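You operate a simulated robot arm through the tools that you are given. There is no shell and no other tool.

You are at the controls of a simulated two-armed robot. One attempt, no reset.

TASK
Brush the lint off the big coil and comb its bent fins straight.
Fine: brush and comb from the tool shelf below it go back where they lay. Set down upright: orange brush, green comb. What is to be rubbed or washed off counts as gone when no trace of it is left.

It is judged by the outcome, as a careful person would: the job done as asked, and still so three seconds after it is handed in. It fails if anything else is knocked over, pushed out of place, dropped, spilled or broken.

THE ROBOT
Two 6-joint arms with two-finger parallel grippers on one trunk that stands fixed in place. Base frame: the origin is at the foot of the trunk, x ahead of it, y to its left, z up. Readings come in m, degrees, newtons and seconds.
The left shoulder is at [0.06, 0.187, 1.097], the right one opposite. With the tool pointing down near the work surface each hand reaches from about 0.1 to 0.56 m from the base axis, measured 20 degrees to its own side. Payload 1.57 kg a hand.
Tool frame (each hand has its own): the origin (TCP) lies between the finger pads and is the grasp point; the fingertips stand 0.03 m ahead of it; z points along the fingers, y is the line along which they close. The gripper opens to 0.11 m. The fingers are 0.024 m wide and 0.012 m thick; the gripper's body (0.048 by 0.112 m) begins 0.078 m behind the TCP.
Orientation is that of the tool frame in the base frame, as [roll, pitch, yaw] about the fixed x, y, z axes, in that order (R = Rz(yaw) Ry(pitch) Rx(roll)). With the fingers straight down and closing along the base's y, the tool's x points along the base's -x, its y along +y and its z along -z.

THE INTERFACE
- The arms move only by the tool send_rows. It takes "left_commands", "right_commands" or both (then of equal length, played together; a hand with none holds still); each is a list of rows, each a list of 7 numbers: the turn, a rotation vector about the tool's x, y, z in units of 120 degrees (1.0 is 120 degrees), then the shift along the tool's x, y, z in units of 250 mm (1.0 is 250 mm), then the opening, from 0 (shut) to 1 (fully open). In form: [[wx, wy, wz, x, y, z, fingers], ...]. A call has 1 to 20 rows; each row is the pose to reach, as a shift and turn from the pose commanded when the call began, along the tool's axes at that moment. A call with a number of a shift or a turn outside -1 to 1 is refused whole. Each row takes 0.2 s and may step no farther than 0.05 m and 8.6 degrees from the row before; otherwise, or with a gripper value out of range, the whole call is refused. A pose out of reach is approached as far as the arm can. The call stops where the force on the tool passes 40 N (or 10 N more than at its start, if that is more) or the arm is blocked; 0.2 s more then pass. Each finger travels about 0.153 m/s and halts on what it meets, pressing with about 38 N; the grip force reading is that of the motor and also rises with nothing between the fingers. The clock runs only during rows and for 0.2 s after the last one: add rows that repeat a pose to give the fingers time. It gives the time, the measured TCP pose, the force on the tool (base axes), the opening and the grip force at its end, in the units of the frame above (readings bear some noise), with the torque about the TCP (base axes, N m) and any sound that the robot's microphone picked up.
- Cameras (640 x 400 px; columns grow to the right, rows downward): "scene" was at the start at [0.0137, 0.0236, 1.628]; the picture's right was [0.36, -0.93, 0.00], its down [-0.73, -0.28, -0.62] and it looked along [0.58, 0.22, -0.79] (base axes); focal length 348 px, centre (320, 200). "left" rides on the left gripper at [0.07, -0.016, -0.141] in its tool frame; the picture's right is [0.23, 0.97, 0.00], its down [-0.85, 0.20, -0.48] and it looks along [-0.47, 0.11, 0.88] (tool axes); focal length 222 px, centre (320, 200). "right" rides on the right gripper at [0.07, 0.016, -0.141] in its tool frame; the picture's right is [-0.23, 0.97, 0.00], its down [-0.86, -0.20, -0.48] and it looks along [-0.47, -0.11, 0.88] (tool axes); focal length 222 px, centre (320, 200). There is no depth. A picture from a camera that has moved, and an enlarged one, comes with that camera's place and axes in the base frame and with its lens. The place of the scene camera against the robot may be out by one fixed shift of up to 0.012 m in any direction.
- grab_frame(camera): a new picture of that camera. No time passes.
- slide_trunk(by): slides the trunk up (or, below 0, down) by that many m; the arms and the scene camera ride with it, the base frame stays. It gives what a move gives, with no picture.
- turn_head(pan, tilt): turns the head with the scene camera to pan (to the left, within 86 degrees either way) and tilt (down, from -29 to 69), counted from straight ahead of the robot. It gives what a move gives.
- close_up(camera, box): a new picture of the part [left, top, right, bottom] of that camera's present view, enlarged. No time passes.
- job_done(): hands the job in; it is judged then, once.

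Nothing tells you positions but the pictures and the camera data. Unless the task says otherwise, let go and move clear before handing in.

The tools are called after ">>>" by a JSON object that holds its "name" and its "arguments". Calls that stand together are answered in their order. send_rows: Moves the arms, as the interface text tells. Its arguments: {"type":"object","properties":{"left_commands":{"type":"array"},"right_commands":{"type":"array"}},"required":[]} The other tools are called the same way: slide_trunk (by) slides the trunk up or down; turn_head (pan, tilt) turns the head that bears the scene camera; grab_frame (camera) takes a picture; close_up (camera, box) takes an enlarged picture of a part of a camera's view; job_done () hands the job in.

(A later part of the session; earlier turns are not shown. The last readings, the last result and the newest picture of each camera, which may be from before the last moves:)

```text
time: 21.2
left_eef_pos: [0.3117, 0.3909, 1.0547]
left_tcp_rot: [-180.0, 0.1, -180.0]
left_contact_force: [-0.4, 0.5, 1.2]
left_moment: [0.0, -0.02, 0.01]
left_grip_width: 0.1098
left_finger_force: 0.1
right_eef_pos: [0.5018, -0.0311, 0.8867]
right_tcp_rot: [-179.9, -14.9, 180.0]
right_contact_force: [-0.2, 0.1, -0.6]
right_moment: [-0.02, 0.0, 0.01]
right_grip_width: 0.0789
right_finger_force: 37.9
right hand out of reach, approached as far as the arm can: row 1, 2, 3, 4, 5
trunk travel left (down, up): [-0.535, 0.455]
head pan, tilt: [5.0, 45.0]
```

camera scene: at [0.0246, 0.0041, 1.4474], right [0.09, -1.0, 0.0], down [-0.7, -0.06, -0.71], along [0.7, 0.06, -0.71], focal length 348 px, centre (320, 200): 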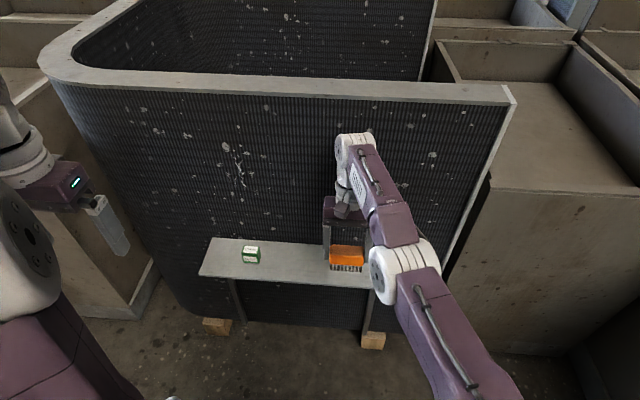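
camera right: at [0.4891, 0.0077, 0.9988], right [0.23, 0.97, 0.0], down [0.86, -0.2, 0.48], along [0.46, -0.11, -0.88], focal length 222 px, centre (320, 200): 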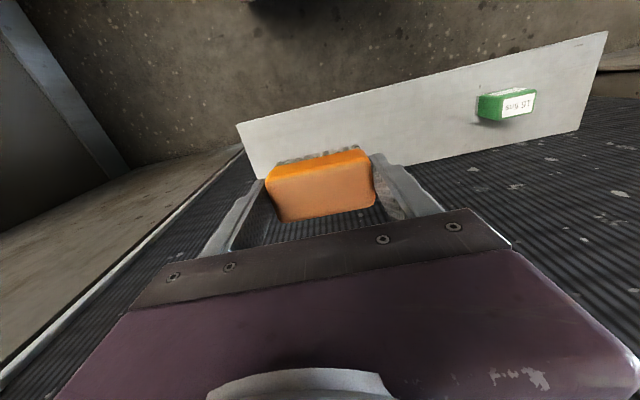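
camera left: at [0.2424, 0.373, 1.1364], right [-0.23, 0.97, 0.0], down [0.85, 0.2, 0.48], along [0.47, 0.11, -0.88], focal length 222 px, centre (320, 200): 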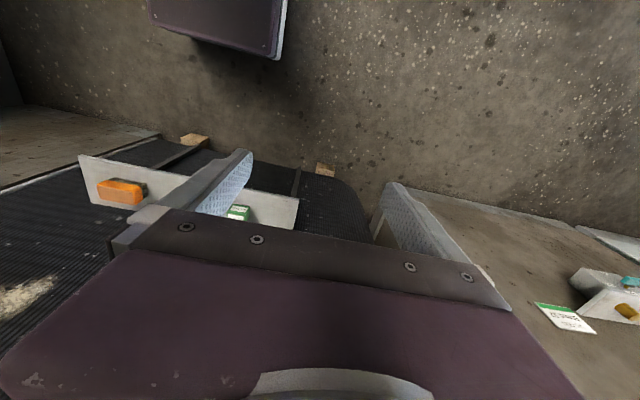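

The arm seems to have settled elbow-down, with the wrist limiting further retreat while the tool points down. Turning the tool forward (needed for brushing anyway) should relieve that; I'll turn it about 30° in place and check.

>>> {"name": "send_rows", "arguments": {"right_commands": [[0, -0.065, 0, 0, 0, 0, 0.4], [0, -0.13, 0, 0.02, 0, 0, 0.4], [0, -0.195, 0, 0.04, 0, 0, 0.4], [0, -0.26, 0, 0.06, 0, 0, 0.4], [0, -0.26, 0, 0.06, 0, 0, 0.4]]}}

>>> {"name": "grab_frame", "arguments": {"camera": "scene"}}

```text
time: 22.4
left_eef_pos: [0.3119, 0.3902, 1.0556]
left_tcp_rot: [-180.0, -0.2, -180.0]
left_contact_force: [0.3, 0.3, 0.2]
left_moment: [0.01, 0.04, 0.02]
left_grip_width: 0.1101
left_finger_force: 0.1
right_eef_pos: [0.5025, -0.0118, 1.0867]
right_tcp_rot: [-177.9, 11.7, 179.9]
right_contact_force: [-0.3, -0.2, -1.2]
right_moment: [0.02, 0.04, 0.03]
right_grip_width: 0.079
right_finger_force: 38.1
right hand out of reach, approached as far as the arm can: row 1, 2, 3, 4, 5
trunk travel left (down, up): [-0.535, 0.455]
head pan, tilt: [5.0, 45.0]
```

```text
taken
camera scene: at [0.0259, 0.0037, 1.4473], right [0.09, -1.0, 0.0], down [-0.71, -0.06, -0.71], along [0.7, 0.06, -0.71], focal length 348 px, centre (320, 200)
```

scene: 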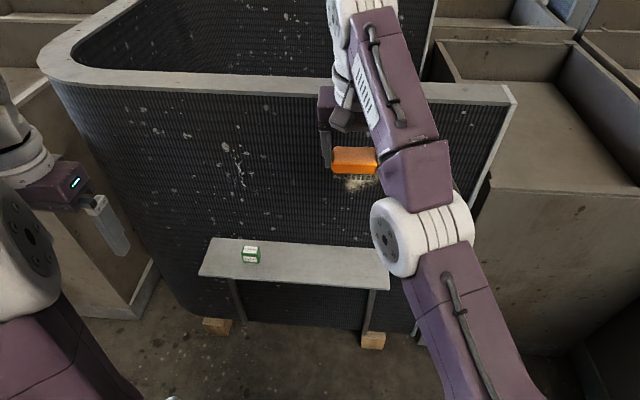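

The brush rose to (0.50, -0.01, 1.09) instead of turning in place, so the arm is still in an awkward stretched posture; nothing was touched. I'll look at the arm's posture before commanding anything more.

>>> {"name": "turn_head", "arguments": {"pan": -25, "tilt": 55}}

>>> {"name": "grab_frame", "arguments": {"camera": "scene"}}

>>> {"name": "grab_frame", "arguments": {"camera": "left"}}

>>> {"name": "grab_frame", "arguments": {"camera": "right"}}

```text
time: 23.4
left_eef_pos: [0.3121, 0.391, 1.0547]
left_tcp_rot: [-180.0, 0.0, -179.9]
left_contact_force: [0.4, -0.4, -0.5]
left_moment: [0.0, 0.0, -0.01]
left_grip_width: 0.1099
left_finger_force: 0.0
right_eef_pos: [0.5019, -0.01, 1.086]
right_tcp_rot: [-177.9, 11.6, 179.9]
right_contact_force: [0.4, 0.4, -0.8]
right_moment: [-0.01, 0.0, 0.03]
right_grip_width: 0.0793
right_finger_force: 38.1
trunk travel left (down, up): [-0.535, 0.455]
head pan, tilt: [-25.0, 55.0]
```

```text
taken
camera scene: at [0.0091, -0.0335, 1.434], right [-0.42, -0.91, 0.0], down [-0.74, 0.35, -0.57], along [0.52, -0.24, -0.82], focal length 348 px, centre (320, 200)
```

scene: 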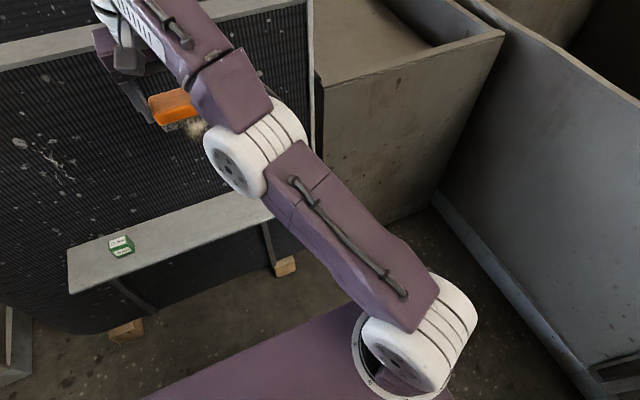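

```text
taken
camera left: at [0.2428, 0.3731, 1.1963], right [-0.23, 0.97, 0.0], down [0.86, 0.2, 0.48], along [0.47, 0.11, -0.88], focal length 222 px, centre (320, 200)
```

left: 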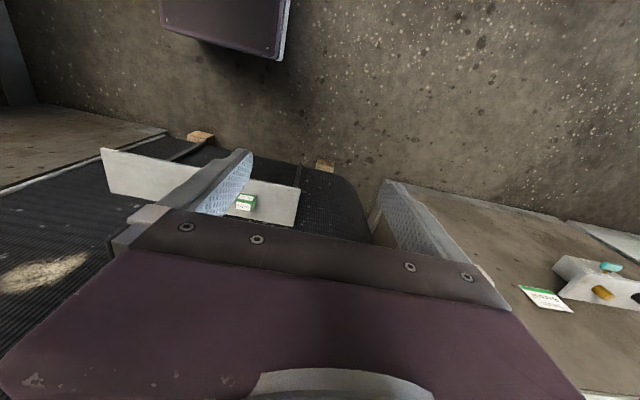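

```text
taken
camera right: at [0.4049, 0.0113, 1.2115], right [0.23, 0.97, 0.01], down [0.74, -0.18, 0.65], along [0.63, -0.14, -0.76], focal length 222 px, centre (320, 200)
```

right: 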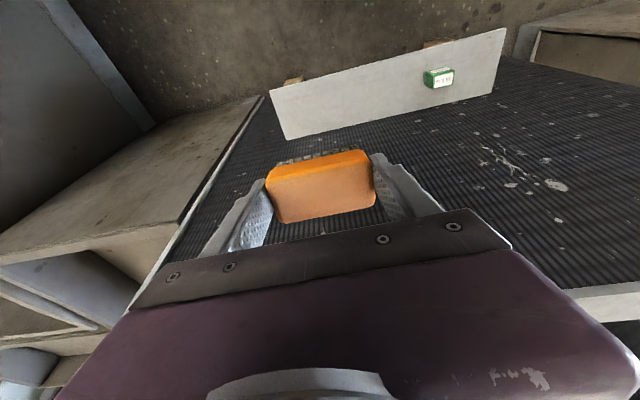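

The right arm looks nearly straight from shoulder to wrist, brush firmly held in free space. I'll try small test moves up here, away from everything: first a slight outward-and-up stretch with a back tilt to get the elbow to bend upward, then a pull back.

>>> {"name": "send_rows", "arguments": {"right_commands": [[0, 0.06, 0, 0, 0, -0.06, 0.4], [0, 0.12, 0, 0, 0, -0.12, 0.4], [0, 0.12, 0, 0, 0, -0.12, 0.4]]}}

>>> {"name": "send_rows", "arguments": {"right_commands": [[0, 0, 0, 0.06, 0, 0, 0.4], [0, 0, 0, 0.12, 0, 0, 0.4], [0, 0, 0, 0.12, 0, 0, 0.4]]}}

```text
time: 24.2
left_eef_pos: [0.314, 0.3925, 1.0538]
left_tcp_rot: [179.9, 0.0, 179.9]
left_contact_force: [0.2, 0.1, 0.0]
left_moment: [0.02, 0.06, 0.02]
left_grip_width: 0.1098
left_finger_force: 0.0
right_eef_pos: [0.4535, -0.025, 1.0778]
right_tcp_rot: [-178.0, -2.9, 179.4]
right_contact_force: [0.9, -0.6, -0.4]
right_moment: [-0.01, 0.03, 0.02]
right_grip_width: 0.079
right_finger_force: 38.0
right hand out of reach, approached as far as the arm can: row 1, 2, 3
trunk travel left (down, up): [-0.535, 0.455]
head pan, tilt: [-25.0, 55.0]
```

```text
time: 25.0
left_eef_pos: [0.311, 0.3913, 1.0553]
left_tcp_rot: [-179.9, 0.0, -180.0]
left_contact_force: [0.6, 0.9, 0.0]
left_moment: [-0.03, -0.03, 0.03]
left_grip_width: 0.1101
left_finger_force: 0.0
right_eef_pos: [0.4189, -0.0238, 1.0788]
right_tcp_rot: [-178.1, -2.8, 179.4]
right_contact_force: [-0.2, -0.2, -1.1]
right_moment: [-0.01, 0.02, 0.01]
right_grip_width: 0.0792
right_finger_force: 38.6
trunk travel left (down, up): [-0.535, 0.455]
head pan, tilt: [-25.0, 55.0]
```

Pulling back works again: the hand is at (0.419, -0.024, 1.079) with no reach warning. I'll check which way the elbow is bent.

>>> {"name": "grab_frame", "arguments": {"camera": "scene"}}

>>> {"name": "send_rows", "arguments": {"right_commands": [[0, -0.02, 0, 0.06, 0, 0, 0.4], [0, -0.024, 0, 0.12, 0, 0, 0.4], [0, -0.024, 0, 0.18, 0, 0, 0.4], [0, -0.024, 0, 0.18, 0, 0, 0.4]]}}

>>> {"name": "grab_frame", "arguments": {"camera": "scene"}}

```text
taken
camera scene: at [0.0089, -0.0337, 1.434], right [-0.42, -0.91, 0.0], down [-0.74, 0.35, -0.57], along [0.52, -0.24, -0.82], focal length 348 px, centre (320, 200)
```

scene: 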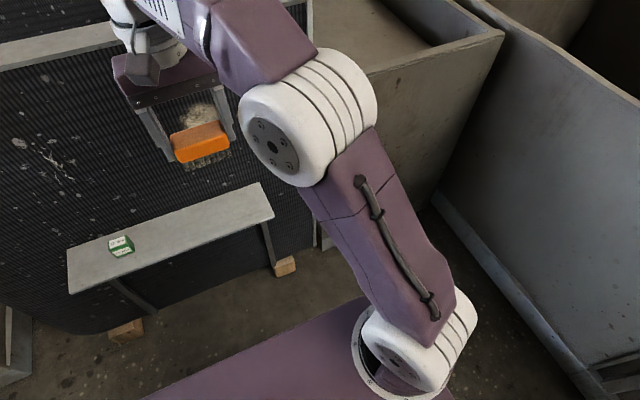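

```text
time: 26.0
left_eef_pos: [0.312, 0.3919, 1.0551]
left_tcp_rot: [-179.9, 0.0, 180.0]
left_contact_force: [0.5, -0.5, 0.4]
left_moment: [0.03, 0.03, 0.0]
left_grip_width: 0.1098
left_finger_force: 0.0
right_eef_pos: [0.3726, -0.0237, 1.0819]
right_tcp_rot: [-178.0, 0.2, 179.5]
right_contact_force: [-0.3, 0.6, -0.7]
right_moment: [-0.03, 0.02, -0.02]
right_grip_width: 0.0793
right_finger_force: 38.6
trunk travel left (down, up): [-0.535, 0.455]
head pan, tilt: [-25.0, 55.0]
```

```text
taken
camera scene: at [0.0092, -0.0335, 1.434], right [-0.42, -0.91, 0.0], down [-0.74, 0.35, -0.57], along [0.52, -0.24, -0.82], focal length 348 px, centre (320, 200)
```

scene: 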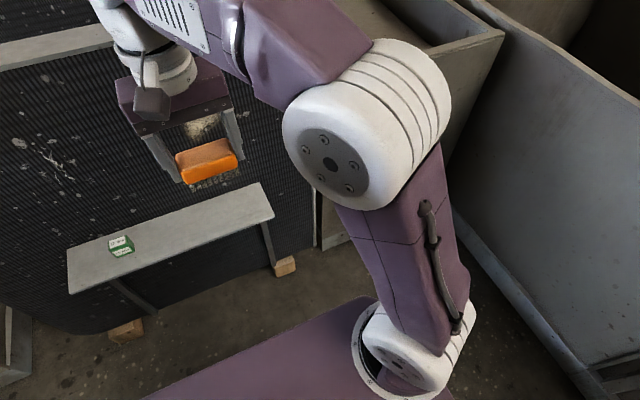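

The elbow is bent upward again and the arm moves freely; I must avoid fully stretching it from now on. I'll first level out the 2° roll, then turn the hand so that the bristles face the coil while coming down to the lint's height, still well short of the face.

>>> {"name": "send_rows", "arguments": {"right_commands": [[-0.0167, 0, -0.004, 0, 0, 0, 0.4], [-0.0167, 0, -0.004, 0, 0, 0, 0.4]]}}

>>> {"name": "send_rows", "arguments": {"right_commands": [[0, -0.068, 0, -0.03, -0.01, 0.05, 0.4], [0, -0.136, 0, -0.06, -0.02, 0.1, 0.4], [0, -0.204, 0, -0.09, -0.03, 0.15, 0.4], [0, -0.272, 0, -0.12, -0.04, 0.2, 0.4], [0, -0.34, 0, -0.15, -0.05, 0.25, 0.4], [0, -0.34, 0, -0.15, -0.05, 0.25, 0.4]]}}

```text
time: 26.6
left_eef_pos: [0.3118, 0.3914, 1.0553]
left_tcp_rot: [180.0, 0.0, 180.0]
left_contact_force: [1.3, -0.5, 0.2]
left_moment: [-0.01, -0.01, 0.0]
left_grip_width: 0.11
left_finger_force: 0.0
right_eef_pos: [0.3729, -0.0227, 1.0808]
right_tcp_rot: [180.0, 0.1, 180.0]
right_contact_force: [0.0, 0.4, -1.7]
right_moment: [0.02, 0.05, 0.0]
right_grip_width: 0.0792
right_finger_force: 37.3
trunk travel left (down, up): [-0.535, 0.455]
head pan, tilt: [-25.0, 55.0]
```

```text
time: 28.0
left_eef_pos: [0.3121, 0.391, 1.0569]
left_tcp_rot: [-180.0, 0.1, 180.0]
left_contact_force: [0.2, 0.1, -0.4]
left_moment: [0.0, 0.01, 0.03]
left_grip_width: 0.1102
left_finger_force: 0.1
right_eef_pos: [0.4096, -0.0376, 1.0176]
right_tcp_rot: [-180.0, 40.9, -180.0]
right_contact_force: [0.7, -0.6, -1.3]
right_moment: [-0.01, 0.01, 0.0]
right_grip_width: 0.0793
right_finger_force: 38.3
trunk travel left (down, up): [-0.535, 0.455]
head pan, tilt: [-25.0, 55.0]
```

It tracks cleanly: tilted 41° at (0.410, -0.038, 1.018). I'll finish the turn to horizontal at about x 0.48, z 0.89.

>>> {"name": "send_rows", "arguments": {"right_commands": [[0, -0.068, 0, 0.02, -0.007, 0.095, 0.4], [0, -0.136, 0, 0.04, -0.014, 0.19, 0.4], [0, -0.205, 0, 0.06, -0.02, 0.285, 0.4], [0, -0.273, 0, 0.08, -0.027, 0.38, 0.4], [0, -0.341, 0, 0.1, -0.034, 0.475, 0.4], [0, -0.409, 0, 0.123, -0.04, 0.569, 0.4], [0, -0.409, 0, 0.123, -0.04, 0.569, 0.4]]}}

>>> {"name": "grab_frame", "arguments": {"camera": "right"}}

>>> {"name": "turn_head", "arguments": {"pan": 0, "tilt": 45}}

>>> {"name": "grab_frame", "arguments": {"camera": "scene"}}

```text
time: 29.6
left_eef_pos: [0.31, 0.3888, 1.0561]
left_tcp_rot: [-180.0, 0.1, 180.0]
left_contact_force: [-0.4, 0.0, 0.3]
left_moment: [-0.01, -0.02, 0.0]
left_grip_width: 0.1099
left_finger_force: 0.0
right_eef_pos: [0.5236, 0.009, 0.9554]
right_tcp_rot: [-96.2, 89.7, -96.4]
right_contact_force: [-0.4, -0.1, -1.5]
right_moment: [0.03, 0.02, 0.01]
right_grip_width: 0.0793
right_finger_force: 37.9
right hand out of reach, approached as far as the arm can: row 4, 5, 6, 7
trunk travel left (down, up): [-0.535, 0.455]
head pan, tilt: [-25.0, 55.0]
```

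```text
taken
camera right: at [0.3813, 0.0254, 0.8864], right [0.0, 0.97, 0.22], down [-0.48, -0.19, 0.86], along [0.88, -0.11, 0.47], focal length 222 px, centre (320, 200)
```

right: 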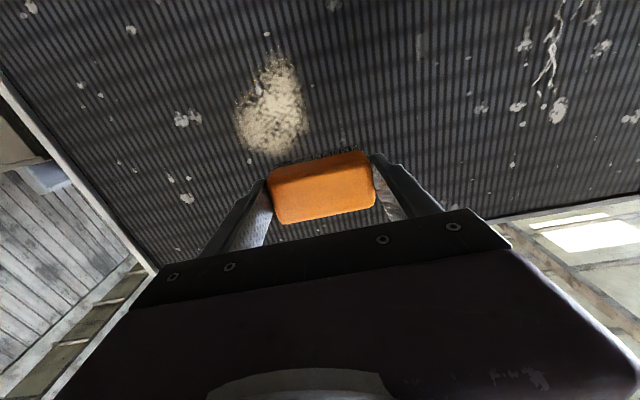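

```text
time: 30.5
left_eef_pos: [0.313, 0.3904, 1.0549]
left_tcp_rot: [180.0, 0.0, 180.0]
left_contact_force: [0.9, -0.1, 0.3]
left_moment: [0.01, 0.02, 0.0]
left_grip_width: 0.11
left_finger_force: 0.3
right_eef_pos: [0.5236, 0.0093, 0.9545]
right_tcp_rot: [-120.9, 89.6, -121.0]
right_contact_force: [0.7, -0.2, -0.6]
right_moment: [0.01, 0.02, 0.01]
right_grip_width: 0.0791
right_finger_force: 38.0
trunk travel left (down, up): [-0.535, 0.455]
head pan, tilt: [0.0, 45.0]
```

```text
taken
camera scene: at [0.0247, -0.0033, 1.4474], right [0.0, -1.0, 0.0], down [-0.71, 0.0, -0.71], along [0.71, 0.0, -0.71], focal length 348 px, centre (320, 200)
```

scene: 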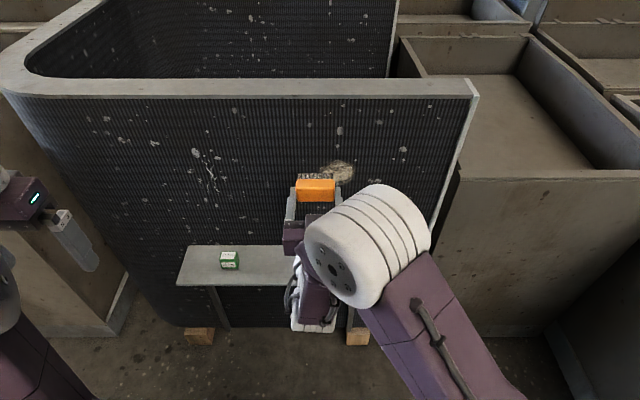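

The bristles face the coil now, with the hand at (0.524, 0.009, 0.955); the lint spans about y -0.085…0.003, z 0.853…0.953 on a face near x≈0.65. I'll move to a standoff in front of the lint, tips about 25 mm short of the face.

>>> {"name": "send_rows", "arguments": {"right_commands": [[0, 0, 0, 0.0, -0.05, 0.06, 0.4], [0, 0, 0, 0.05, -0.1, 0.12, 0.4], [0, 0, 0, 0.1, -0.15, 0.18, 0.4], [0, 0, 0, 0.14, -0.2, 0.18, 0.4], [0, 0, 0, 0.14, -0.2, 0.18, 0.4]]}}

>>> {"name": "grab_frame", "arguments": {"camera": "right"}}

>>> {"name": "grab_frame", "arguments": {"camera": "scene"}}

```text
time: 31.7
left_eef_pos: [0.3116, 0.3913, 1.055]
left_tcp_rot: [179.9, 0.0, -180.0]
left_contact_force: [-0.8, -0.5, -0.7]
left_moment: [-0.04, 0.02, -0.01]
left_grip_width: 0.1098
left_finger_force: 0.1
right_eef_pos: [0.5883, -0.0253, 0.933]
right_tcp_rot: [-110.6, 89.3, -111.0]
right_contact_force: [0.1, 0.0, -1.3]
right_moment: [0.0, 0.04, 0.0]
right_grip_width: 0.0794
right_finger_force: 38.3
right hand out of reach, approached as far as the arm can: row 2, 3, 4, 5
trunk travel left (down, up): [-0.535, 0.455]
head pan, tilt: [0.0, 45.0]
```

```text
taken
camera right: at [0.446, -0.0093, 0.8638], right [0.01, 0.98, 0.22], down [-0.48, -0.19, 0.86], along [0.88, -0.11, 0.46], focal length 222 px, centre (320, 200)
```

right: 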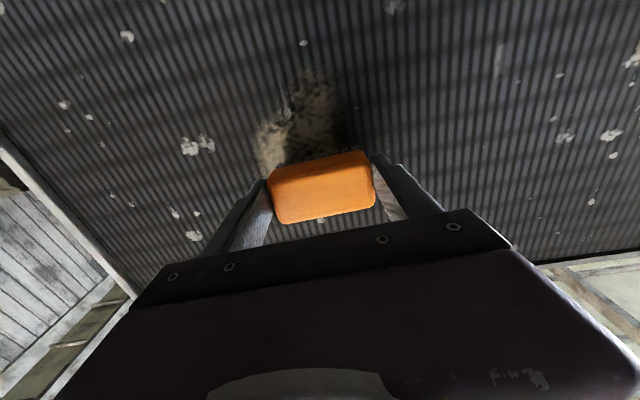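

```text
taken
camera scene: at [0.0248, -0.003, 1.4474], right [0.0, -1.0, 0.0], down [-0.71, 0.0, -0.71], along [0.71, 0.0, -0.71], focal length 348 px, centre (320, 200)
```

scene: 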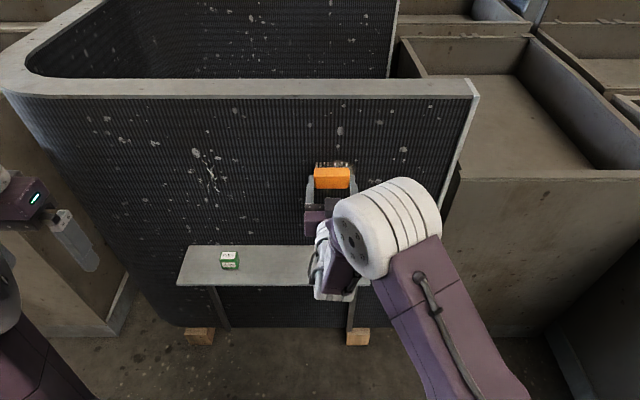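

The hand came to (0.588, -0.025, 0.933), tips only about 9 mm off the face, because the arm can't fold enough at this trunk height. I'll raise and draw back the hand a bit, then lower the trunk so the arm works in a more open posture.

>>> {"name": "send_rows", "arguments": {"right_commands": [[0, 0, 0, -0.1, 0, -0.05, 0.4], [0, 0, 0, -0.2, 0, -0.1, 0.4], [0, 0, 0, -0.3, 0, -0.15, 0.4], [0, 0, 0, -0.4, -0.02, -0.18, 0.4], [0, 0, 0, -0.4, -0.04, -0.18, 0.4]]}}

>>> {"name": "grab_frame", "arguments": {"camera": "scene"}}

```text
time: 32.9
left_eef_pos: [0.3121, 0.3924, 1.0556]
left_tcp_rot: [180.0, 0.0, -180.0]
left_contact_force: [0.3, -0.3, 0.6]
left_moment: [-0.02, 0.05, 0.02]
left_grip_width: 0.1097
left_finger_force: 0.0
right_eef_pos: [0.5447, -0.0342, 1.0313]
right_tcp_rot: [-155.4, 89.9, -155.4]
right_contact_force: [-0.1, 0.0, -1.1]
right_moment: [-0.01, 0.03, 0.01]
right_grip_width: 0.0792
right_finger_force: 37.5
trunk travel left (down, up): [-0.535, 0.455]
head pan, tilt: [0.0, 45.0]
```

```text
taken
camera scene: at [0.0255, -0.0031, 1.4474], right [0.0, -1.0, 0.0], down [-0.71, 0.0, -0.71], along [0.71, 0.0, -0.71], focal length 348 px, centre (320, 200)
```

scene: 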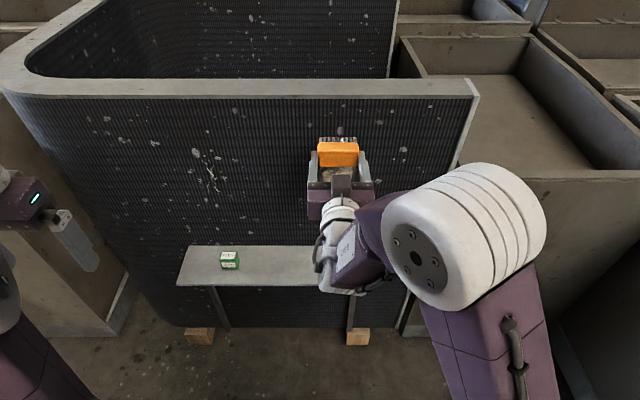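

The arm is in an open posture now at (0.545, -0.034, 1.031). Lowering the trunk 0.13 m brings the brush level with the lint, still about 50 mm off the face.

>>> {"name": "slide_trunk", "arguments": {"by": -0.13}}

>>> {"name": "grab_frame", "arguments": {"camera": "right"}}

>>> {"name": "grab_frame", "arguments": {"camera": "scene"}}

```text
time: 34.5
left_eef_pos: [0.3116, 0.3918, 0.9247]
left_tcp_rot: [180.0, 0.0, 179.9]
left_contact_force: [-0.3, 0.0, 0.5]
left_moment: [0.02, 0.0, -0.02]
left_grip_width: 0.1099
left_finger_force: 0.1
right_eef_pos: [0.5437, -0.0338, 0.9011]
right_tcp_rot: [-153.6, 89.9, -153.5]
right_contact_force: [0.3, -0.4, -0.5]
right_moment: [0.02, 0.03, 0.0]
right_grip_width: 0.0793
right_finger_force: 37.8
trunk travel left (down, up): [-0.405, 0.585]
head pan, tilt: [0.0, 45.0]
```

```text
taken
camera right: at [0.4022, -0.0179, 0.8329], right [0.0, 0.97, 0.23], down [-0.48, -0.2, 0.86], along [0.88, -0.11, 0.47], focal length 222 px, centre (320, 200)
```

right: 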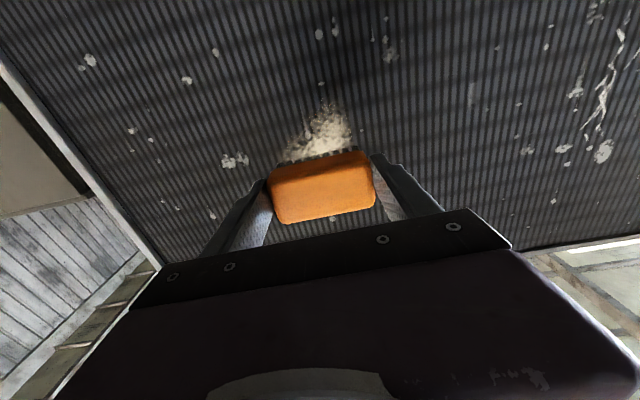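

```text
taken
camera scene: at [0.0247, -0.0032, 1.3174], right [0.0, -1.0, 0.0], down [-0.71, 0.0, -0.71], along [0.71, 0.0, -0.71], focal length 348 px, centre (320, 200)
```

scene: 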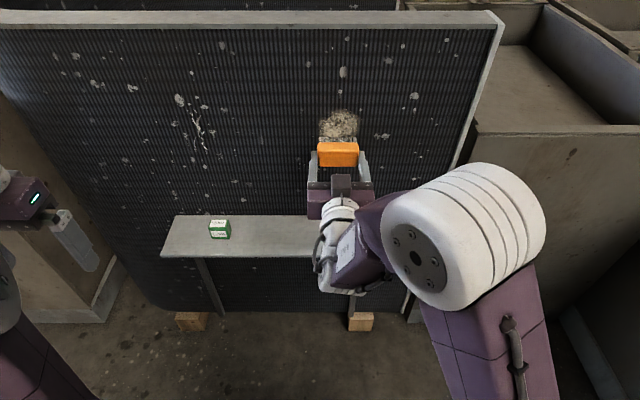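

The lint spans y≈-0.08…0.005, z≈0.853…0.953, right ahead of the brush. I'll start above it: up to z≈0.975 and closer to the face, then feel for contact.

>>> {"name": "send_rows", "arguments": {"right_commands": [[0, 0, 0, -0.1, -0.008, 0.04, 0.4], [0, 0, 0, -0.2, -0.016, 0.08, 0.4], [0, 0, 0, -0.296, -0.016, 0.12, 0.4], [0, 0, 0, -0.296, -0.016, 0.16, 0.4], [0, 0, 0, -0.296, -0.016, 0.16, 0.4]]}}

>>> {"name": "grab_frame", "arguments": {"camera": "right"}}

```text
time: 35.7
left_eef_pos: [0.3126, 0.3913, 0.9264]
left_tcp_rot: [180.0, 0.0, 180.0]
left_contact_force: [0.0, -0.7, 0.4]
left_moment: [0.0, 0.03, 0.01]
left_grip_width: 0.1099
left_finger_force: 0.0
right_eef_pos: [0.5839, -0.0385, 0.9759]
right_tcp_rot: [-145.0, 89.9, -145.0]
right_contact_force: [-0.6, 0.3, -1.2]
right_moment: [0.01, 0.02, 0.01]
right_grip_width: 0.0793
right_finger_force: 37.9
trunk travel left (down, up): [-0.405, 0.585]
head pan, tilt: [0.0, 45.0]
```

```text
taken
camera right: at [0.443, -0.0228, 0.9075], right [0.0, 0.97, 0.23], down [-0.48, -0.2, 0.86], along [0.88, -0.11, 0.47], focal length 222 px, centre (320, 200)
```

right: 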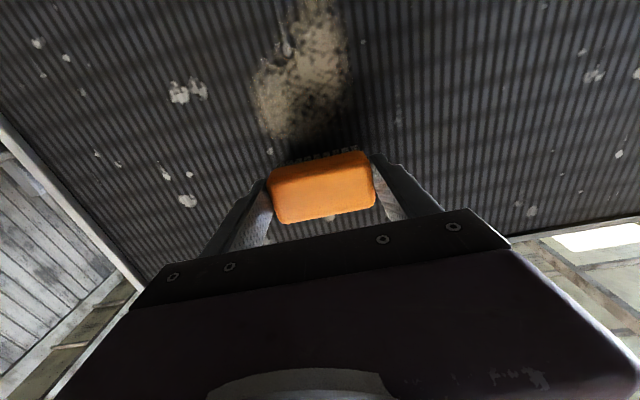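

The brush is just above the lint and about 14 mm off the face. Now I feel forward in small steps for contact.

>>> {"name": "send_rows", "arguments": {"right_commands": [[0, 0, 0, 0, 0, 0.02, 0.4], [0, 0, 0, 0, 0, 0.035, 0.4], [0, 0, 0, 0, 0, 0.05, 0.4], [0, 0, 0, 0, 0, 0.05, 0.4]]}}

```text
time: 36.7
left_eef_pos: [0.3114, 0.3911, 0.926]
left_tcp_rot: [179.9, 0.0, -179.9]
left_contact_force: [-0.2, -0.1, -0.5]
left_moment: [-0.03, 0.01, -0.02]
left_grip_width: 0.11
left_finger_force: 0.1
right_eef_pos: [0.595, -0.0379, 0.9761]
right_tcp_rot: [-83.7, 90.0, -83.7]
right_contact_force: [-5.3, -2.0, -1.3]
right_moment: [-0.01, -0.01, 0.14]
right_grip_width: 0.079
right_finger_force: 37.8
trunk travel left (down, up): [-0.405, 0.585]
head pan, tilt: [0.0, 45.0]
```

Contact at TCP x≈0.595 with about 5 N, so the face is at x≈0.646. I'll press about 1.5 mm more and stroke slowly down along the fins through the lint.

>>> {"name": "send_rows", "arguments": {"right_commands": [[0, 0, 0, 0, 0, 0.006, 0.4], [0, 0, 0, 0.05, 0, 0.006, 0.4], [0, 0, 0, 0.1, 0, 0.006, 0.4], [0, 0, 0, 0.15, 0, 0.006, 0.4], [0, 0, 0, 0.2, 0, 0.006, 0.4], [0, 0, 0, 0.25, 0, 0.006, 0.4], [0, 0, 0, 0.3, 0, 0.006, 0.4], [0, 0, 0, 0.35, 0, 0.006, 0.4], [0, 0, 0, 0.4, 0, 0.006, 0.4], [0, 0, 0, 0.45, 0, 0.006, 0.4], [0, 0, 0, 0.5, 0, 0.006, 0.4], [0, 0, 0, 0.55, 0, 0.006, 0.4], [0, 0, 0, 0.58, 0, 0.006, 0.4], [0, 0, 0, 0.58, 0, 0.006, 0.4]]}}

>>> {"name": "grab_frame", "arguments": {"camera": "right"}}

>>> {"name": "grab_frame", "arguments": {"camera": "scene"}}

```text
time: 39.7
left_eef_pos: [0.3099, 0.3902, 0.9279]
left_tcp_rot: [-180.0, 0.2, -179.9]
left_contact_force: [-0.3, -0.1, 0.1]
left_moment: [0.02, -0.05, 0.01]
left_grip_width: 0.11
left_finger_force: 0.1
right_eef_pos: [0.5957, -0.0388, 0.8313]
right_tcp_rot: [-13.0, 89.8, -13.0]
right_contact_force: [-17.2, 1.6, 5.4]
right_moment: [0.04, -0.01, 0.13]
right_grip_width: 0.0791
right_finger_force: 38.1
trunk travel left (down, up): [-0.405, 0.585]
head pan, tilt: [0.0, 45.0]
```

```text
taken
camera right: at [0.4542, -0.0221, 0.7621], right [0.0, 0.97, 0.23], down [-0.48, -0.2, 0.85], along [0.88, -0.11, 0.47], focal length 222 px, centre (320, 200)
```

right: 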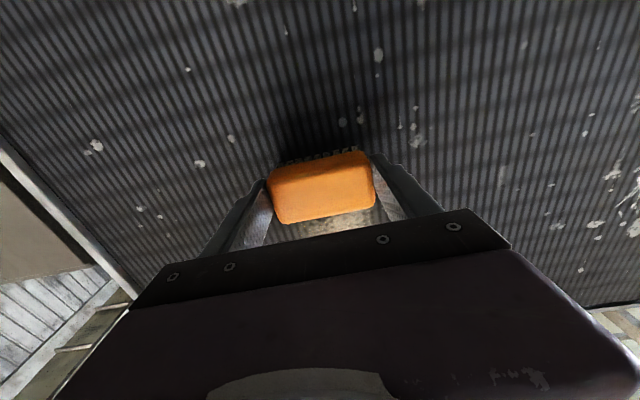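

```text
taken
camera scene: at [0.0208, -0.003, 1.3175], right [0.0, -1.0, 0.0], down [-0.7, 0.0, -0.71], along [0.71, 0.0, -0.7], focal length 348 px, centre (320, 200)
```

scene: 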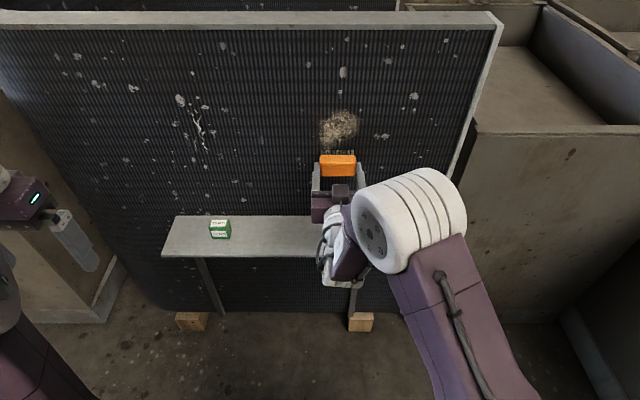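

>>> {"name": "close_up", "arguments": {"camera": "scene", "box": [290, 90, 390, 170]}}

```text
5.00 times, centred on (340, 130) of scene
camera zoom: at [0.0208, -0.003, 1.3175], right [0.0, -1.0, 0.0], down [-0.7, 0.0, -0.71], along [0.71, 0.0, -0.7], focal length 1743 px, centre (220, 550)
```

zoom: 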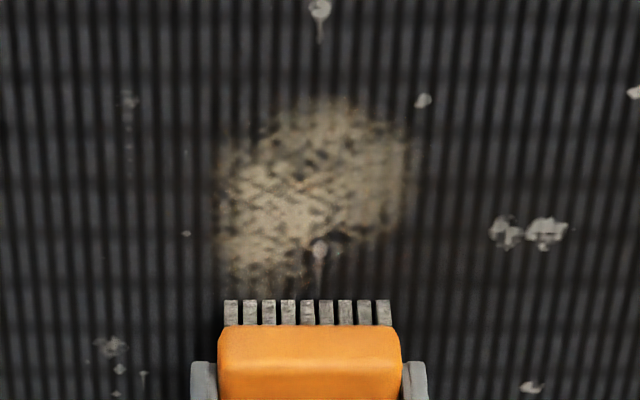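

The lint looks a bit fainter after one stroke, and the brush is steady in the grip with about 17 N at the bottom. I'll keep stroking: up, shifted slightly right to cover the lint's right edge.

>>> {"name": "send_rows", "arguments": {"right_commands": [[0, 0, 0, 0, -0.03, 0, 0.4], [0, 0, 0, -0.06, -0.05, 0, 0.4], [0, 0, 0, -0.12, -0.05, 0, 0.4], [0, 0, 0, -0.18, -0.05, 0, 0.4], [0, 0, 0, -0.24, -0.05, 0, 0.4], [0, 0, 0, -0.3, -0.05, 0, 0.4], [0, 0, 0, -0.36, -0.05, 0, 0.4], [0, 0, 0, -0.42, -0.05, 0, 0.4], [0, 0, 0, -0.48, -0.05, 0, 0.4], [0, 0, 0, -0.54, -0.05, 0, 0.4], [0, 0, 0, -0.58, -0.05, 0, 0.4], [0, 0, 0, -0.58, -0.05, 0, 0.4]]}}

>>> {"name": "send_rows", "arguments": {"right_commands": [[0, 0, 0, 0.05, 0, 0, 0.4], [0, 0, 0, 0.11, 0, 0, 0.4], [0, 0, 0, 0.17, 0, 0, 0.4], [0, 0, 0, 0.23, 0, 0, 0.4], [0, 0, 0, 0.29, 0, 0, 0.4], [0, 0, 0, 0.35, 0, 0, 0.4], [0, 0, 0, 0.41, 0, 0, 0.4], [0, 0, 0, 0.47, 0, 0, 0.4], [0, 0, 0, 0.53, 0, 0, 0.4], [0, 0, 0, 0.58, 0, 0, 0.4], [0, 0, 0, 0.58, 0, 0, 0.4]]}}

>>> {"name": "close_up", "arguments": {"camera": "scene", "box": [290, 90, 390, 170]}}

```text
time: 42.3
left_eef_pos: [0.3102, 0.3911, 0.9267]
left_tcp_rot: [-179.9, 0.2, -180.0]
left_contact_force: [-0.7, -0.5, 0.4]
left_moment: [-0.01, 0.02, -0.03]
left_grip_width: 0.11
left_finger_force: 0.0
right_eef_pos: [0.5959, -0.0521, 0.9767]
right_tcp_rot: [-9.7, 89.9, -9.8]
right_contact_force: [-21.9, 0.0, -6.1]
right_moment: [0.05, 0.33, -0.05]
right_grip_width: 0.0791
right_finger_force: 38.0
trunk travel left (down, up): [-0.405, 0.585]
head pan, tilt: [0.0, 45.0]
```

```text
time: 44.7
left_eef_pos: [0.3096, 0.3902, 0.9261]
left_tcp_rot: [-180.0, 0.0, -180.0]
left_contact_force: [0.5, 0.7, 0.1]
left_moment: [-0.03, 0.04, 0.02]
left_grip_width: 0.1102
left_finger_force: 0.1
right_eef_pos: [0.596, -0.0495, 0.831]
right_tcp_rot: [-82.0, 89.9, -81.9]
right_contact_force: [-13.8, -1.2, 2.1]
right_moment: [0.07, -0.25, 0.44]
right_grip_width: 0.0793
right_finger_force: 38.4
trunk travel left (down, up): [-0.405, 0.585]
head pan, tilt: [0.0, 45.0]
```

```text
5.00 times, centred on (340, 130) of scene
camera zoom: at [0.0219, -0.0032, 1.3174], right [0.0, -1.0, 0.0], down [-0.71, 0.0, -0.71], along [0.71, 0.0, -0.71], focal length 1743 px, centre (220, 550)
```

zoom: 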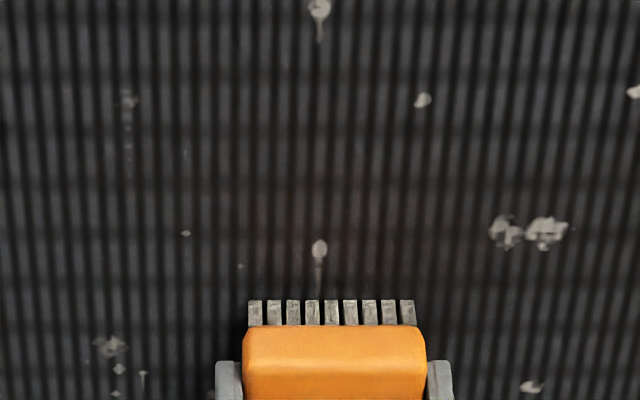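

The lint seems gone from view. To leave no trace I'll make another pair of strokes, this time shifted left and then in the middle.

>>> {"name": "send_rows", "arguments": {"right_commands": [[0, 0, 0, 0, 0.05, 0, 0.4], [0, 0, 0, -0.04, 0.1, 0, 0.4], [0, 0, 0, -0.1, 0.11, 0, 0.4], [0, 0, 0, -0.16, 0.11, 0, 0.4], [0, 0, 0, -0.22, 0.11, 0, 0.4], [0, 0, 0, -0.28, 0.11, 0, 0.4], [0, 0, 0, -0.34, 0.11, 0, 0.4], [0, 0, 0, -0.4, 0.11, 0, 0.4], [0, 0, 0, -0.46, 0.11, 0, 0.4], [0, 0, 0, -0.52, 0.11, 0, 0.4], [0, 0, 0, -0.58, 0.11, 0, 0.4], [0, 0, 0, -0.58, 0.11, 0, 0.4]]}}

>>> {"name": "send_rows", "arguments": {"right_commands": [[0, 0, 0, 0.0, -0.05, 0, 0.4], [0, 0, 0, 0.06, -0.05, 0, 0.4], [0, 0, 0, 0.12, -0.05, 0, 0.4], [0, 0, 0, 0.18, -0.05, 0, 0.4], [0, 0, 0, 0.24, -0.05, 0, 0.4], [0, 0, 0, 0.3, -0.05, 0, 0.4], [0, 0, 0, 0.36, -0.05, 0, 0.4], [0, 0, 0, 0.42, -0.05, 0, 0.4], [0, 0, 0, 0.48, -0.05, 0, 0.4], [0, 0, 0, 0.54, -0.05, 0, 0.4], [0, 0, 0, 0.58, -0.05, 0, 0.4], [0, 0, 0, 0.58, -0.05, 0, 0.4]]}}

>>> {"name": "close_up", "arguments": {"camera": "scene", "box": [290, 90, 390, 170]}}

```text
time: 47.3
left_eef_pos: [0.309, 0.39, 0.9263]
left_tcp_rot: [-180.0, 0.2, 180.0]
left_contact_force: [0.3, -0.5, 0.1]
left_moment: [-0.01, 0.0, 0.02]
left_grip_width: 0.11
left_finger_force: 0.1
right_eef_pos: [0.5969, -0.0239, 0.9764]
right_tcp_rot: [-23.7, 89.9, -23.7]
right_contact_force: [-21.9, 0.1, -5.6]
right_moment: [-0.04, 0.32, 0.1]
right_grip_width: 0.079
right_finger_force: 38.0
trunk travel left (down, up): [-0.405, 0.585]
head pan, tilt: [0.0, 45.0]
```

```text
time: 49.9
left_eef_pos: [0.311, 0.3891, 0.9265]
left_tcp_rot: [179.9, 0.1, 179.9]
left_contact_force: [-0.7, 0.4, -0.8]
left_moment: [-0.01, 0.02, -0.01]
left_grip_width: 0.1098
left_finger_force: 0.0
right_eef_pos: [0.5964, -0.0352, 0.8319]
right_tcp_rot: [2.8, 90.0, 2.8]
right_contact_force: [-12.9, -0.6, 3.7]
right_moment: [0.01, -0.19, 0.01]
right_grip_width: 0.0793
right_finger_force: 37.8
trunk travel left (down, up): [-0.405, 0.585]
head pan, tilt: [0.0, 45.0]
```

```text
5.00 times, centred on (340, 130) of scene
camera zoom: at [0.0216, -0.0032, 1.3174], right [0.0, -1.0, 0.0], down [-0.71, 0.0, -0.71], along [0.71, 0.0, -0.71], focal length 1743 px, centre (220, 550)
```

zoom: 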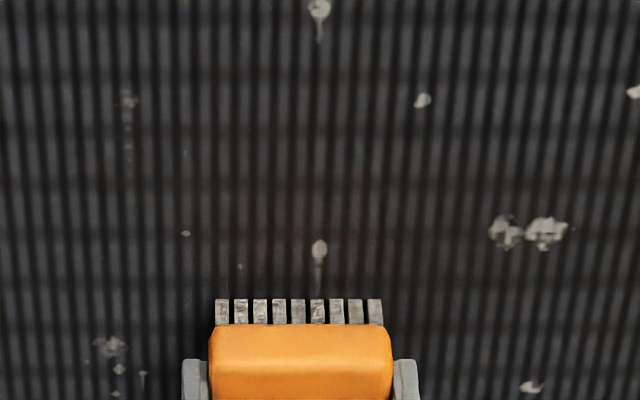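

It looks clean; I'll look tighter for any faint tint.

>>> {"name": "close_up", "arguments": {"camera": "scene", "box": [325, 105, 380, 150]}}

>>> {"name": "close_up", "arguments": {"camera": "scene", "box": [420, 105, 475, 150]}}

```text
8.89 times, centred on (352, 128) of scene
camera zoom: at [0.0216, -0.0032, 1.3174], right [0.0, -1.0, 0.0], down [-0.71, 0.0, -0.71], along [0.71, 0.0, -0.71], focal length 3098 px, centre (31, 844)
```

zoom: 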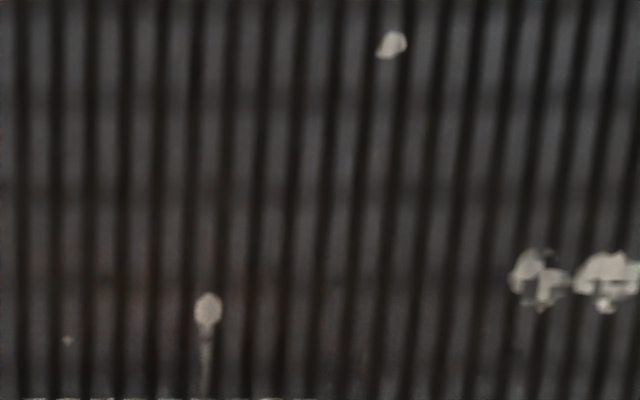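

```text
8.89 times, centred on (448, 128) of scene
camera zoom: at [0.0216, -0.0032, 1.3174], right [0.0, -1.0, 0.0], down [-0.71, 0.0, -0.71], along [0.71, 0.0, -0.71], focal length 3098 px, centre (-813, 844)
```

zoom: 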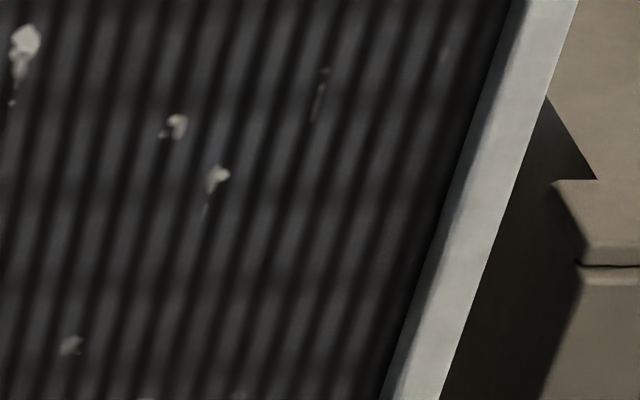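

Only a faint warm tint remains, maybe just orange reflected from the brush. I'll draw the brush back 5 cm and check again.

>>> {"name": "send_rows", "arguments": {"right_commands": [[0, 0, 0, 0, 0, -0.06, 0.4], [0, 0, 0, 0, 0, -0.14, 0.4], [0, 0, 0, 0.0, 0, -0.2, 0.4], [0, 0, 0, 0.0, 0, -0.2, 0.4]]}}

>>> {"name": "close_up", "arguments": {"camera": "scene", "box": [290, 90, 390, 170]}}

>>> {"name": "close_up", "arguments": {"camera": "scene", "box": [305, 105, 375, 150]}}

>>> {"name": "grab_frame", "arguments": {"camera": "right"}}

```text
time: 50.9
left_eef_pos: [0.311, 0.392, 0.9268]
left_tcp_rot: [179.9, 0.0, 179.9]
left_contact_force: [0.0, -0.2, 0.3]
left_moment: [-0.02, -0.02, -0.01]
left_grip_width: 0.1102
left_finger_force: 0.0
right_eef_pos: [0.5521, -0.0291, 0.8386]
right_tcp_rot: [-122.7, 89.6, -122.8]
right_contact_force: [0.2, 0.3, -0.5]
right_moment: [0.01, 0.01, 0.01]
right_grip_width: 0.0793
right_finger_force: 38.0
right hand out of reach, approached as far as the arm can: row 2, 3, 4
trunk travel left (down, up): [-0.405, 0.585]
head pan, tilt: [0.0, 45.0]
```

```text
5.00 times, centred on (340, 130) of scene
camera zoom: at [0.025, -0.0031, 1.3174], right [0.0, -1.0, 0.0], down [-0.71, 0.0, -0.71], along [0.71, 0.0, -0.71], focal length 1743 px, centre (220, 550)
```

zoom: 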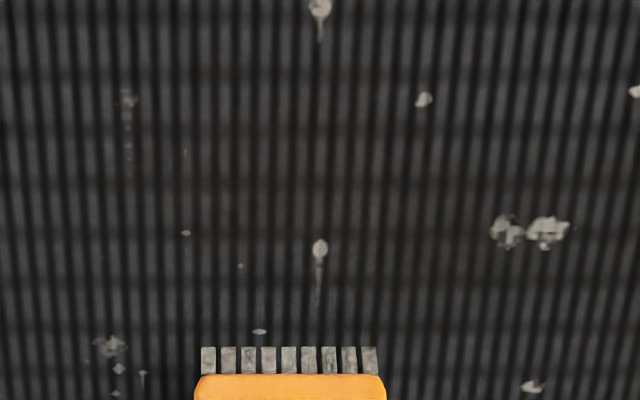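

```text
8.89 times, centred on (340, 128) of scene
camera zoom: at [0.025, -0.0031, 1.3174], right [0.0, -1.0, 0.0], down [-0.71, 0.0, -0.71], along [0.71, 0.0, -0.71], focal length 3098 px, centre (142, 844)
```

zoom: 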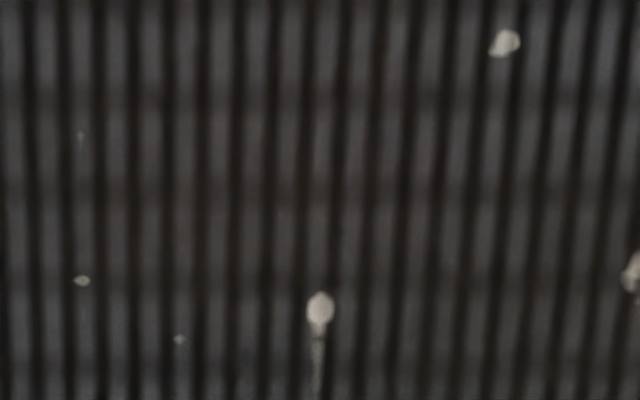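

```text
taken
camera right: at [0.4113, -0.0123, 0.771], right [0.0, 0.98, 0.22], down [-0.48, -0.19, 0.86], along [0.88, -0.11, 0.46], focal length 222 px, centre (320, 200)
```

right: 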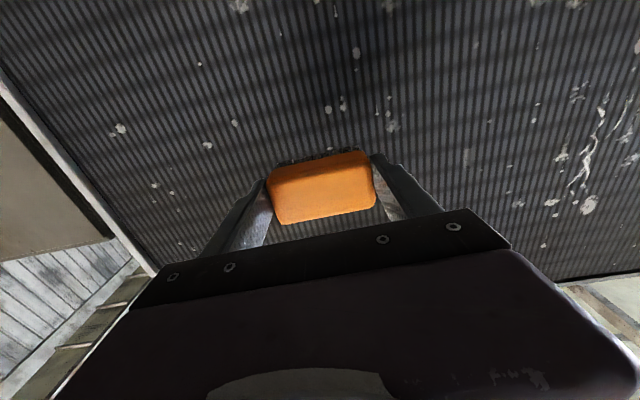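

It looks clean, though I can't rule out a very faint residue in the old patch, so I'll give it another set of overlapping strokes. First back up to above the patch.

>>> {"name": "send_rows", "arguments": {"right_commands": [[0, 0, 0, -0.1, 0, 0.02, 0.4], [0, 0, 0, -0.22, 0, 0.05, 0.4], [0, 0, 0, -0.34, 0, 0.08, 0.4], [0, 0, 0, -0.46, -0.02, 0.112, 0.4], [0, 0, 0, -0.55, -0.04, 0.112, 0.4], [0, 0, 0, -0.55, -0.04, 0.112, 0.4]]}}

```text
time: 52.3
left_eef_pos: [0.3123, 0.3913, 0.9257]
left_tcp_rot: [179.9, 0.0, 180.0]
left_contact_force: [0.3, -0.6, -0.7]
left_moment: [0.0, 0.01, 0.0]
left_grip_width: 0.1102
left_finger_force: 0.0
right_eef_pos: [0.5819, -0.039, 0.9761]
right_tcp_rot: [-152.2, 89.9, -152.2]
right_contact_force: [0.2, -0.6, -2.2]
right_moment: [0.0, 0.01, -0.02]
right_grip_width: 0.0792
right_finger_force: 38.1
trunk travel left (down, up): [-0.405, 0.585]
head pan, tilt: [0.0, 45.0]
```

In position above the patch at (0.582, -0.039, 0.976). Pressing and stroking down, then up and down again with side shifts.

>>> {"name": "send_rows", "arguments": {"right_commands": [[0, 0, 0, 0, -0.03, 0.04, 0.4], [0, 0, 0, 0, -0.05, 0.068, 0.4], [0, 0, 0, 0.06, -0.05, 0.068, 0.4], [0, 0, 0, 0.12, -0.05, 0.068, 0.4], [0, 0, 0, 0.18, -0.05, 0.068, 0.4], [0, 0, 0, 0.24, -0.05, 0.068, 0.4], [0, 0, 0, 0.3, -0.05, 0.068, 0.4], [0, 0, 0, 0.36, -0.05, 0.068, 0.4], [0, 0, 0, 0.42, -0.05, 0.068, 0.4], [0, 0, 0, 0.48, -0.05, 0.068, 0.4], [0, 0, 0, 0.54, -0.05, 0.068, 0.4], [0, 0, 0, 0.58, -0.05, 0.068, 0.4], [0, 0, 0, 0.58, -0.05, 0.068, 0.4]]}}

>>> {"name": "send_rows", "arguments": {"right_commands": [[0, 0, 0, 0, 0.05, 0, 0.4], [0, 0, 0, -0.04, 0.1, 0, 0.4], [0, 0, 0, -0.1, 0.11, 0, 0.4], [0, 0, 0, -0.16, 0.11, 0, 0.4], [0, 0, 0, -0.22, 0.11, 0, 0.4], [0, 0, 0, -0.28, 0.11, 0, 0.4], [0, 0, 0, -0.34, 0.11, 0, 0.4], [0, 0, 0, -0.4, 0.11, 0, 0.4], [0, 0, 0, -0.46, 0.11, 0, 0.4], [0, 0, 0, -0.52, 0.11, 0, 0.4], [0, 0, 0, -0.58, 0.11, 0, 0.4], [0, 0, 0, -0.58, 0.11, 0, 0.4]]}}

>>> {"name": "send_rows", "arguments": {"right_commands": [[0, 0, 0, 0.0, -0.06, 0, 0.4], [0, 0, 0, 0.06, -0.06, 0, 0.4], [0, 0, 0, 0.12, -0.06, 0, 0.4], [0, 0, 0, 0.18, -0.06, 0, 0.4], [0, 0, 0, 0.24, -0.06, 0, 0.4], [0, 0, 0, 0.3, -0.06, 0, 0.4], [0, 0, 0, 0.36, -0.06, 0, 0.4], [0, 0, 0, 0.42, -0.06, 0, 0.4], [0, 0, 0, 0.48, -0.06, 0, 0.4], [0, 0, 0, 0.54, -0.06, 0, 0.4], [0, 0, 0, 0.58, -0.06, 0, 0.4], [0, 0, 0, 0.58, -0.06, 0, 0.4]]}}

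>>> {"name": "send_rows", "arguments": {"right_commands": [[0, 0, 0, -0.06, 0, 0, 0.4], [0, 0, 0, -0.12, 0, 0, 0.4], [0, 0, 0, -0.18, 0, 0, 0.4], [0, 0, 0, -0.24, 0, 0, 0.4], [0, 0, 0, -0.3, 0, 0, 0.4], [0, 0, 0, -0.36, 0, 0, 0.4], [0, 0, 0, -0.42, 0, 0, 0.4], [0, 0, 0, -0.48, 0, 0, 0.4], [0, 0, 0, -0.54, 0, 0, 0.4], [0, 0, 0, -0.6, 0, 0, 0.4], [0, 0, 0, -0.64, 0, 0, 0.4], [0, 0, 0, -0.64, 0, -0.1, 0.4], [0, 0, 0, -0.64, 0, -0.2, 0.4], [0, 0, 0, -0.64, 0, -0.2, 0.4]]}}

>>> {"name": "grab_frame", "arguments": {"camera": "right"}}

>>> {"name": "grab_frame", "arguments": {"camera": "scene"}}

```text
time: 55.1
left_eef_pos: [0.3096, 0.3901, 0.9259]
left_tcp_rot: [180.0, 0.1, -180.0]
left_contact_force: [0.6, 0.3, 0.8]
left_moment: [0.01, 0.0, 0.03]
left_grip_width: 0.11
left_finger_force: 0.0
right_eef_pos: [0.5967, -0.051, 0.8331]
right_tcp_rot: [-98.0, 89.8, -98.0]
right_contact_force: [-6.7, 0.3, 1.2]
right_moment: [0.07, -0.15, 0.33]
right_grip_width: 0.0792
right_finger_force: 37.9
trunk travel left (down, up): [-0.405, 0.585]
head pan, tilt: [0.0, 45.0]
```

```text
time: 57.7
left_eef_pos: [0.3082, 0.3894, 0.9276]
left_tcp_rot: [-180.0, 0.3, -179.9]
left_contact_force: [-0.2, -0.5, -0.5]
left_moment: [0.01, 0.03, 0.02]
left_grip_width: 0.1099
left_finger_force: 0.1
right_eef_pos: [0.5972, -0.0245, 0.9767]
right_tcp_rot: [-26.7, 89.9, -26.6]
right_contact_force: [-28.3, 0.3, -8.5]
right_moment: [0.03, 0.45, -0.05]
right_grip_width: 0.0793
right_finger_force: 37.9
trunk travel left (down, up): [-0.405, 0.585]
head pan, tilt: [0.0, 45.0]
```

```text
time: 60.3
left_eef_pos: [0.3099, 0.3895, 0.9248]
left_tcp_rot: [-180.0, 0.1, -180.0]
left_contact_force: [-0.3, -0.2, 0.3]
left_moment: [0.03, -0.01, 0.03]
left_grip_width: 0.1102
left_finger_force: 0.0
right_eef_pos: [0.5969, -0.0381, 0.8318]
right_tcp_rot: [169.8, 90.0, 169.7]
right_contact_force: [-14.8, 0.3, 3.3]
right_moment: [0.02, -0.09, 0.0]
right_grip_width: 0.0793
right_finger_force: 38.3
trunk travel left (down, up): [-0.405, 0.585]
head pan, tilt: [0.0, 45.0]
```

```text
time: 63.3
left_eef_pos: [0.3122, 0.3909, 0.9252]
left_tcp_rot: [-180.0, -0.1, 179.9]
left_contact_force: [0.9, -0.3, -0.5]
left_moment: [0.02, -0.01, 0.0]
left_grip_width: 0.11
left_finger_force: 0.1
right_eef_pos: [0.5494, -0.0401, 0.9926]
right_tcp_rot: [-163.0, 90.0, -162.9]
right_contact_force: [0.0, -1.2, -1.6]
right_moment: [-0.04, 0.03, -0.02]
right_grip_width: 0.0792
right_finger_force: 37.8
trunk travel left (down, up): [-0.405, 0.585]
head pan, tilt: [0.0, 45.0]
```

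```text
taken
camera right: at [0.4073, -0.0229, 0.9235], right [0.0, 0.97, 0.23], down [-0.48, -0.2, 0.86], along [0.88, -0.11, 0.47], focal length 222 px, centre (320, 200)
```

right: 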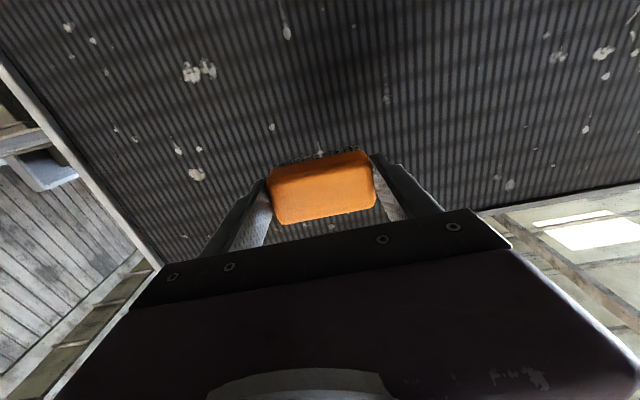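

```text
taken
camera scene: at [0.0253, -0.003, 1.3174], right [0.0, -1.0, 0.0], down [-0.71, 0.0, -0.71], along [0.71, 0.0, -0.71], focal length 348 px, centre (320, 200)
```

scene: 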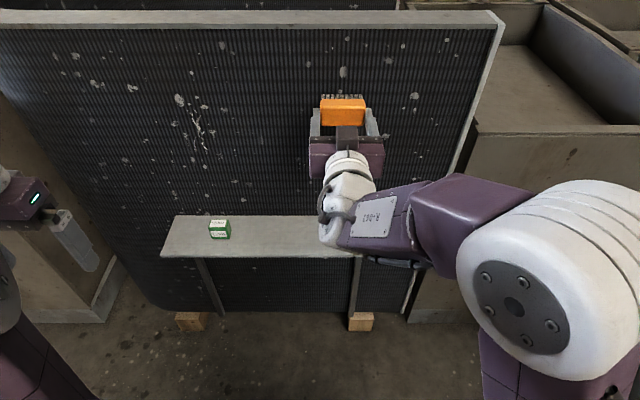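

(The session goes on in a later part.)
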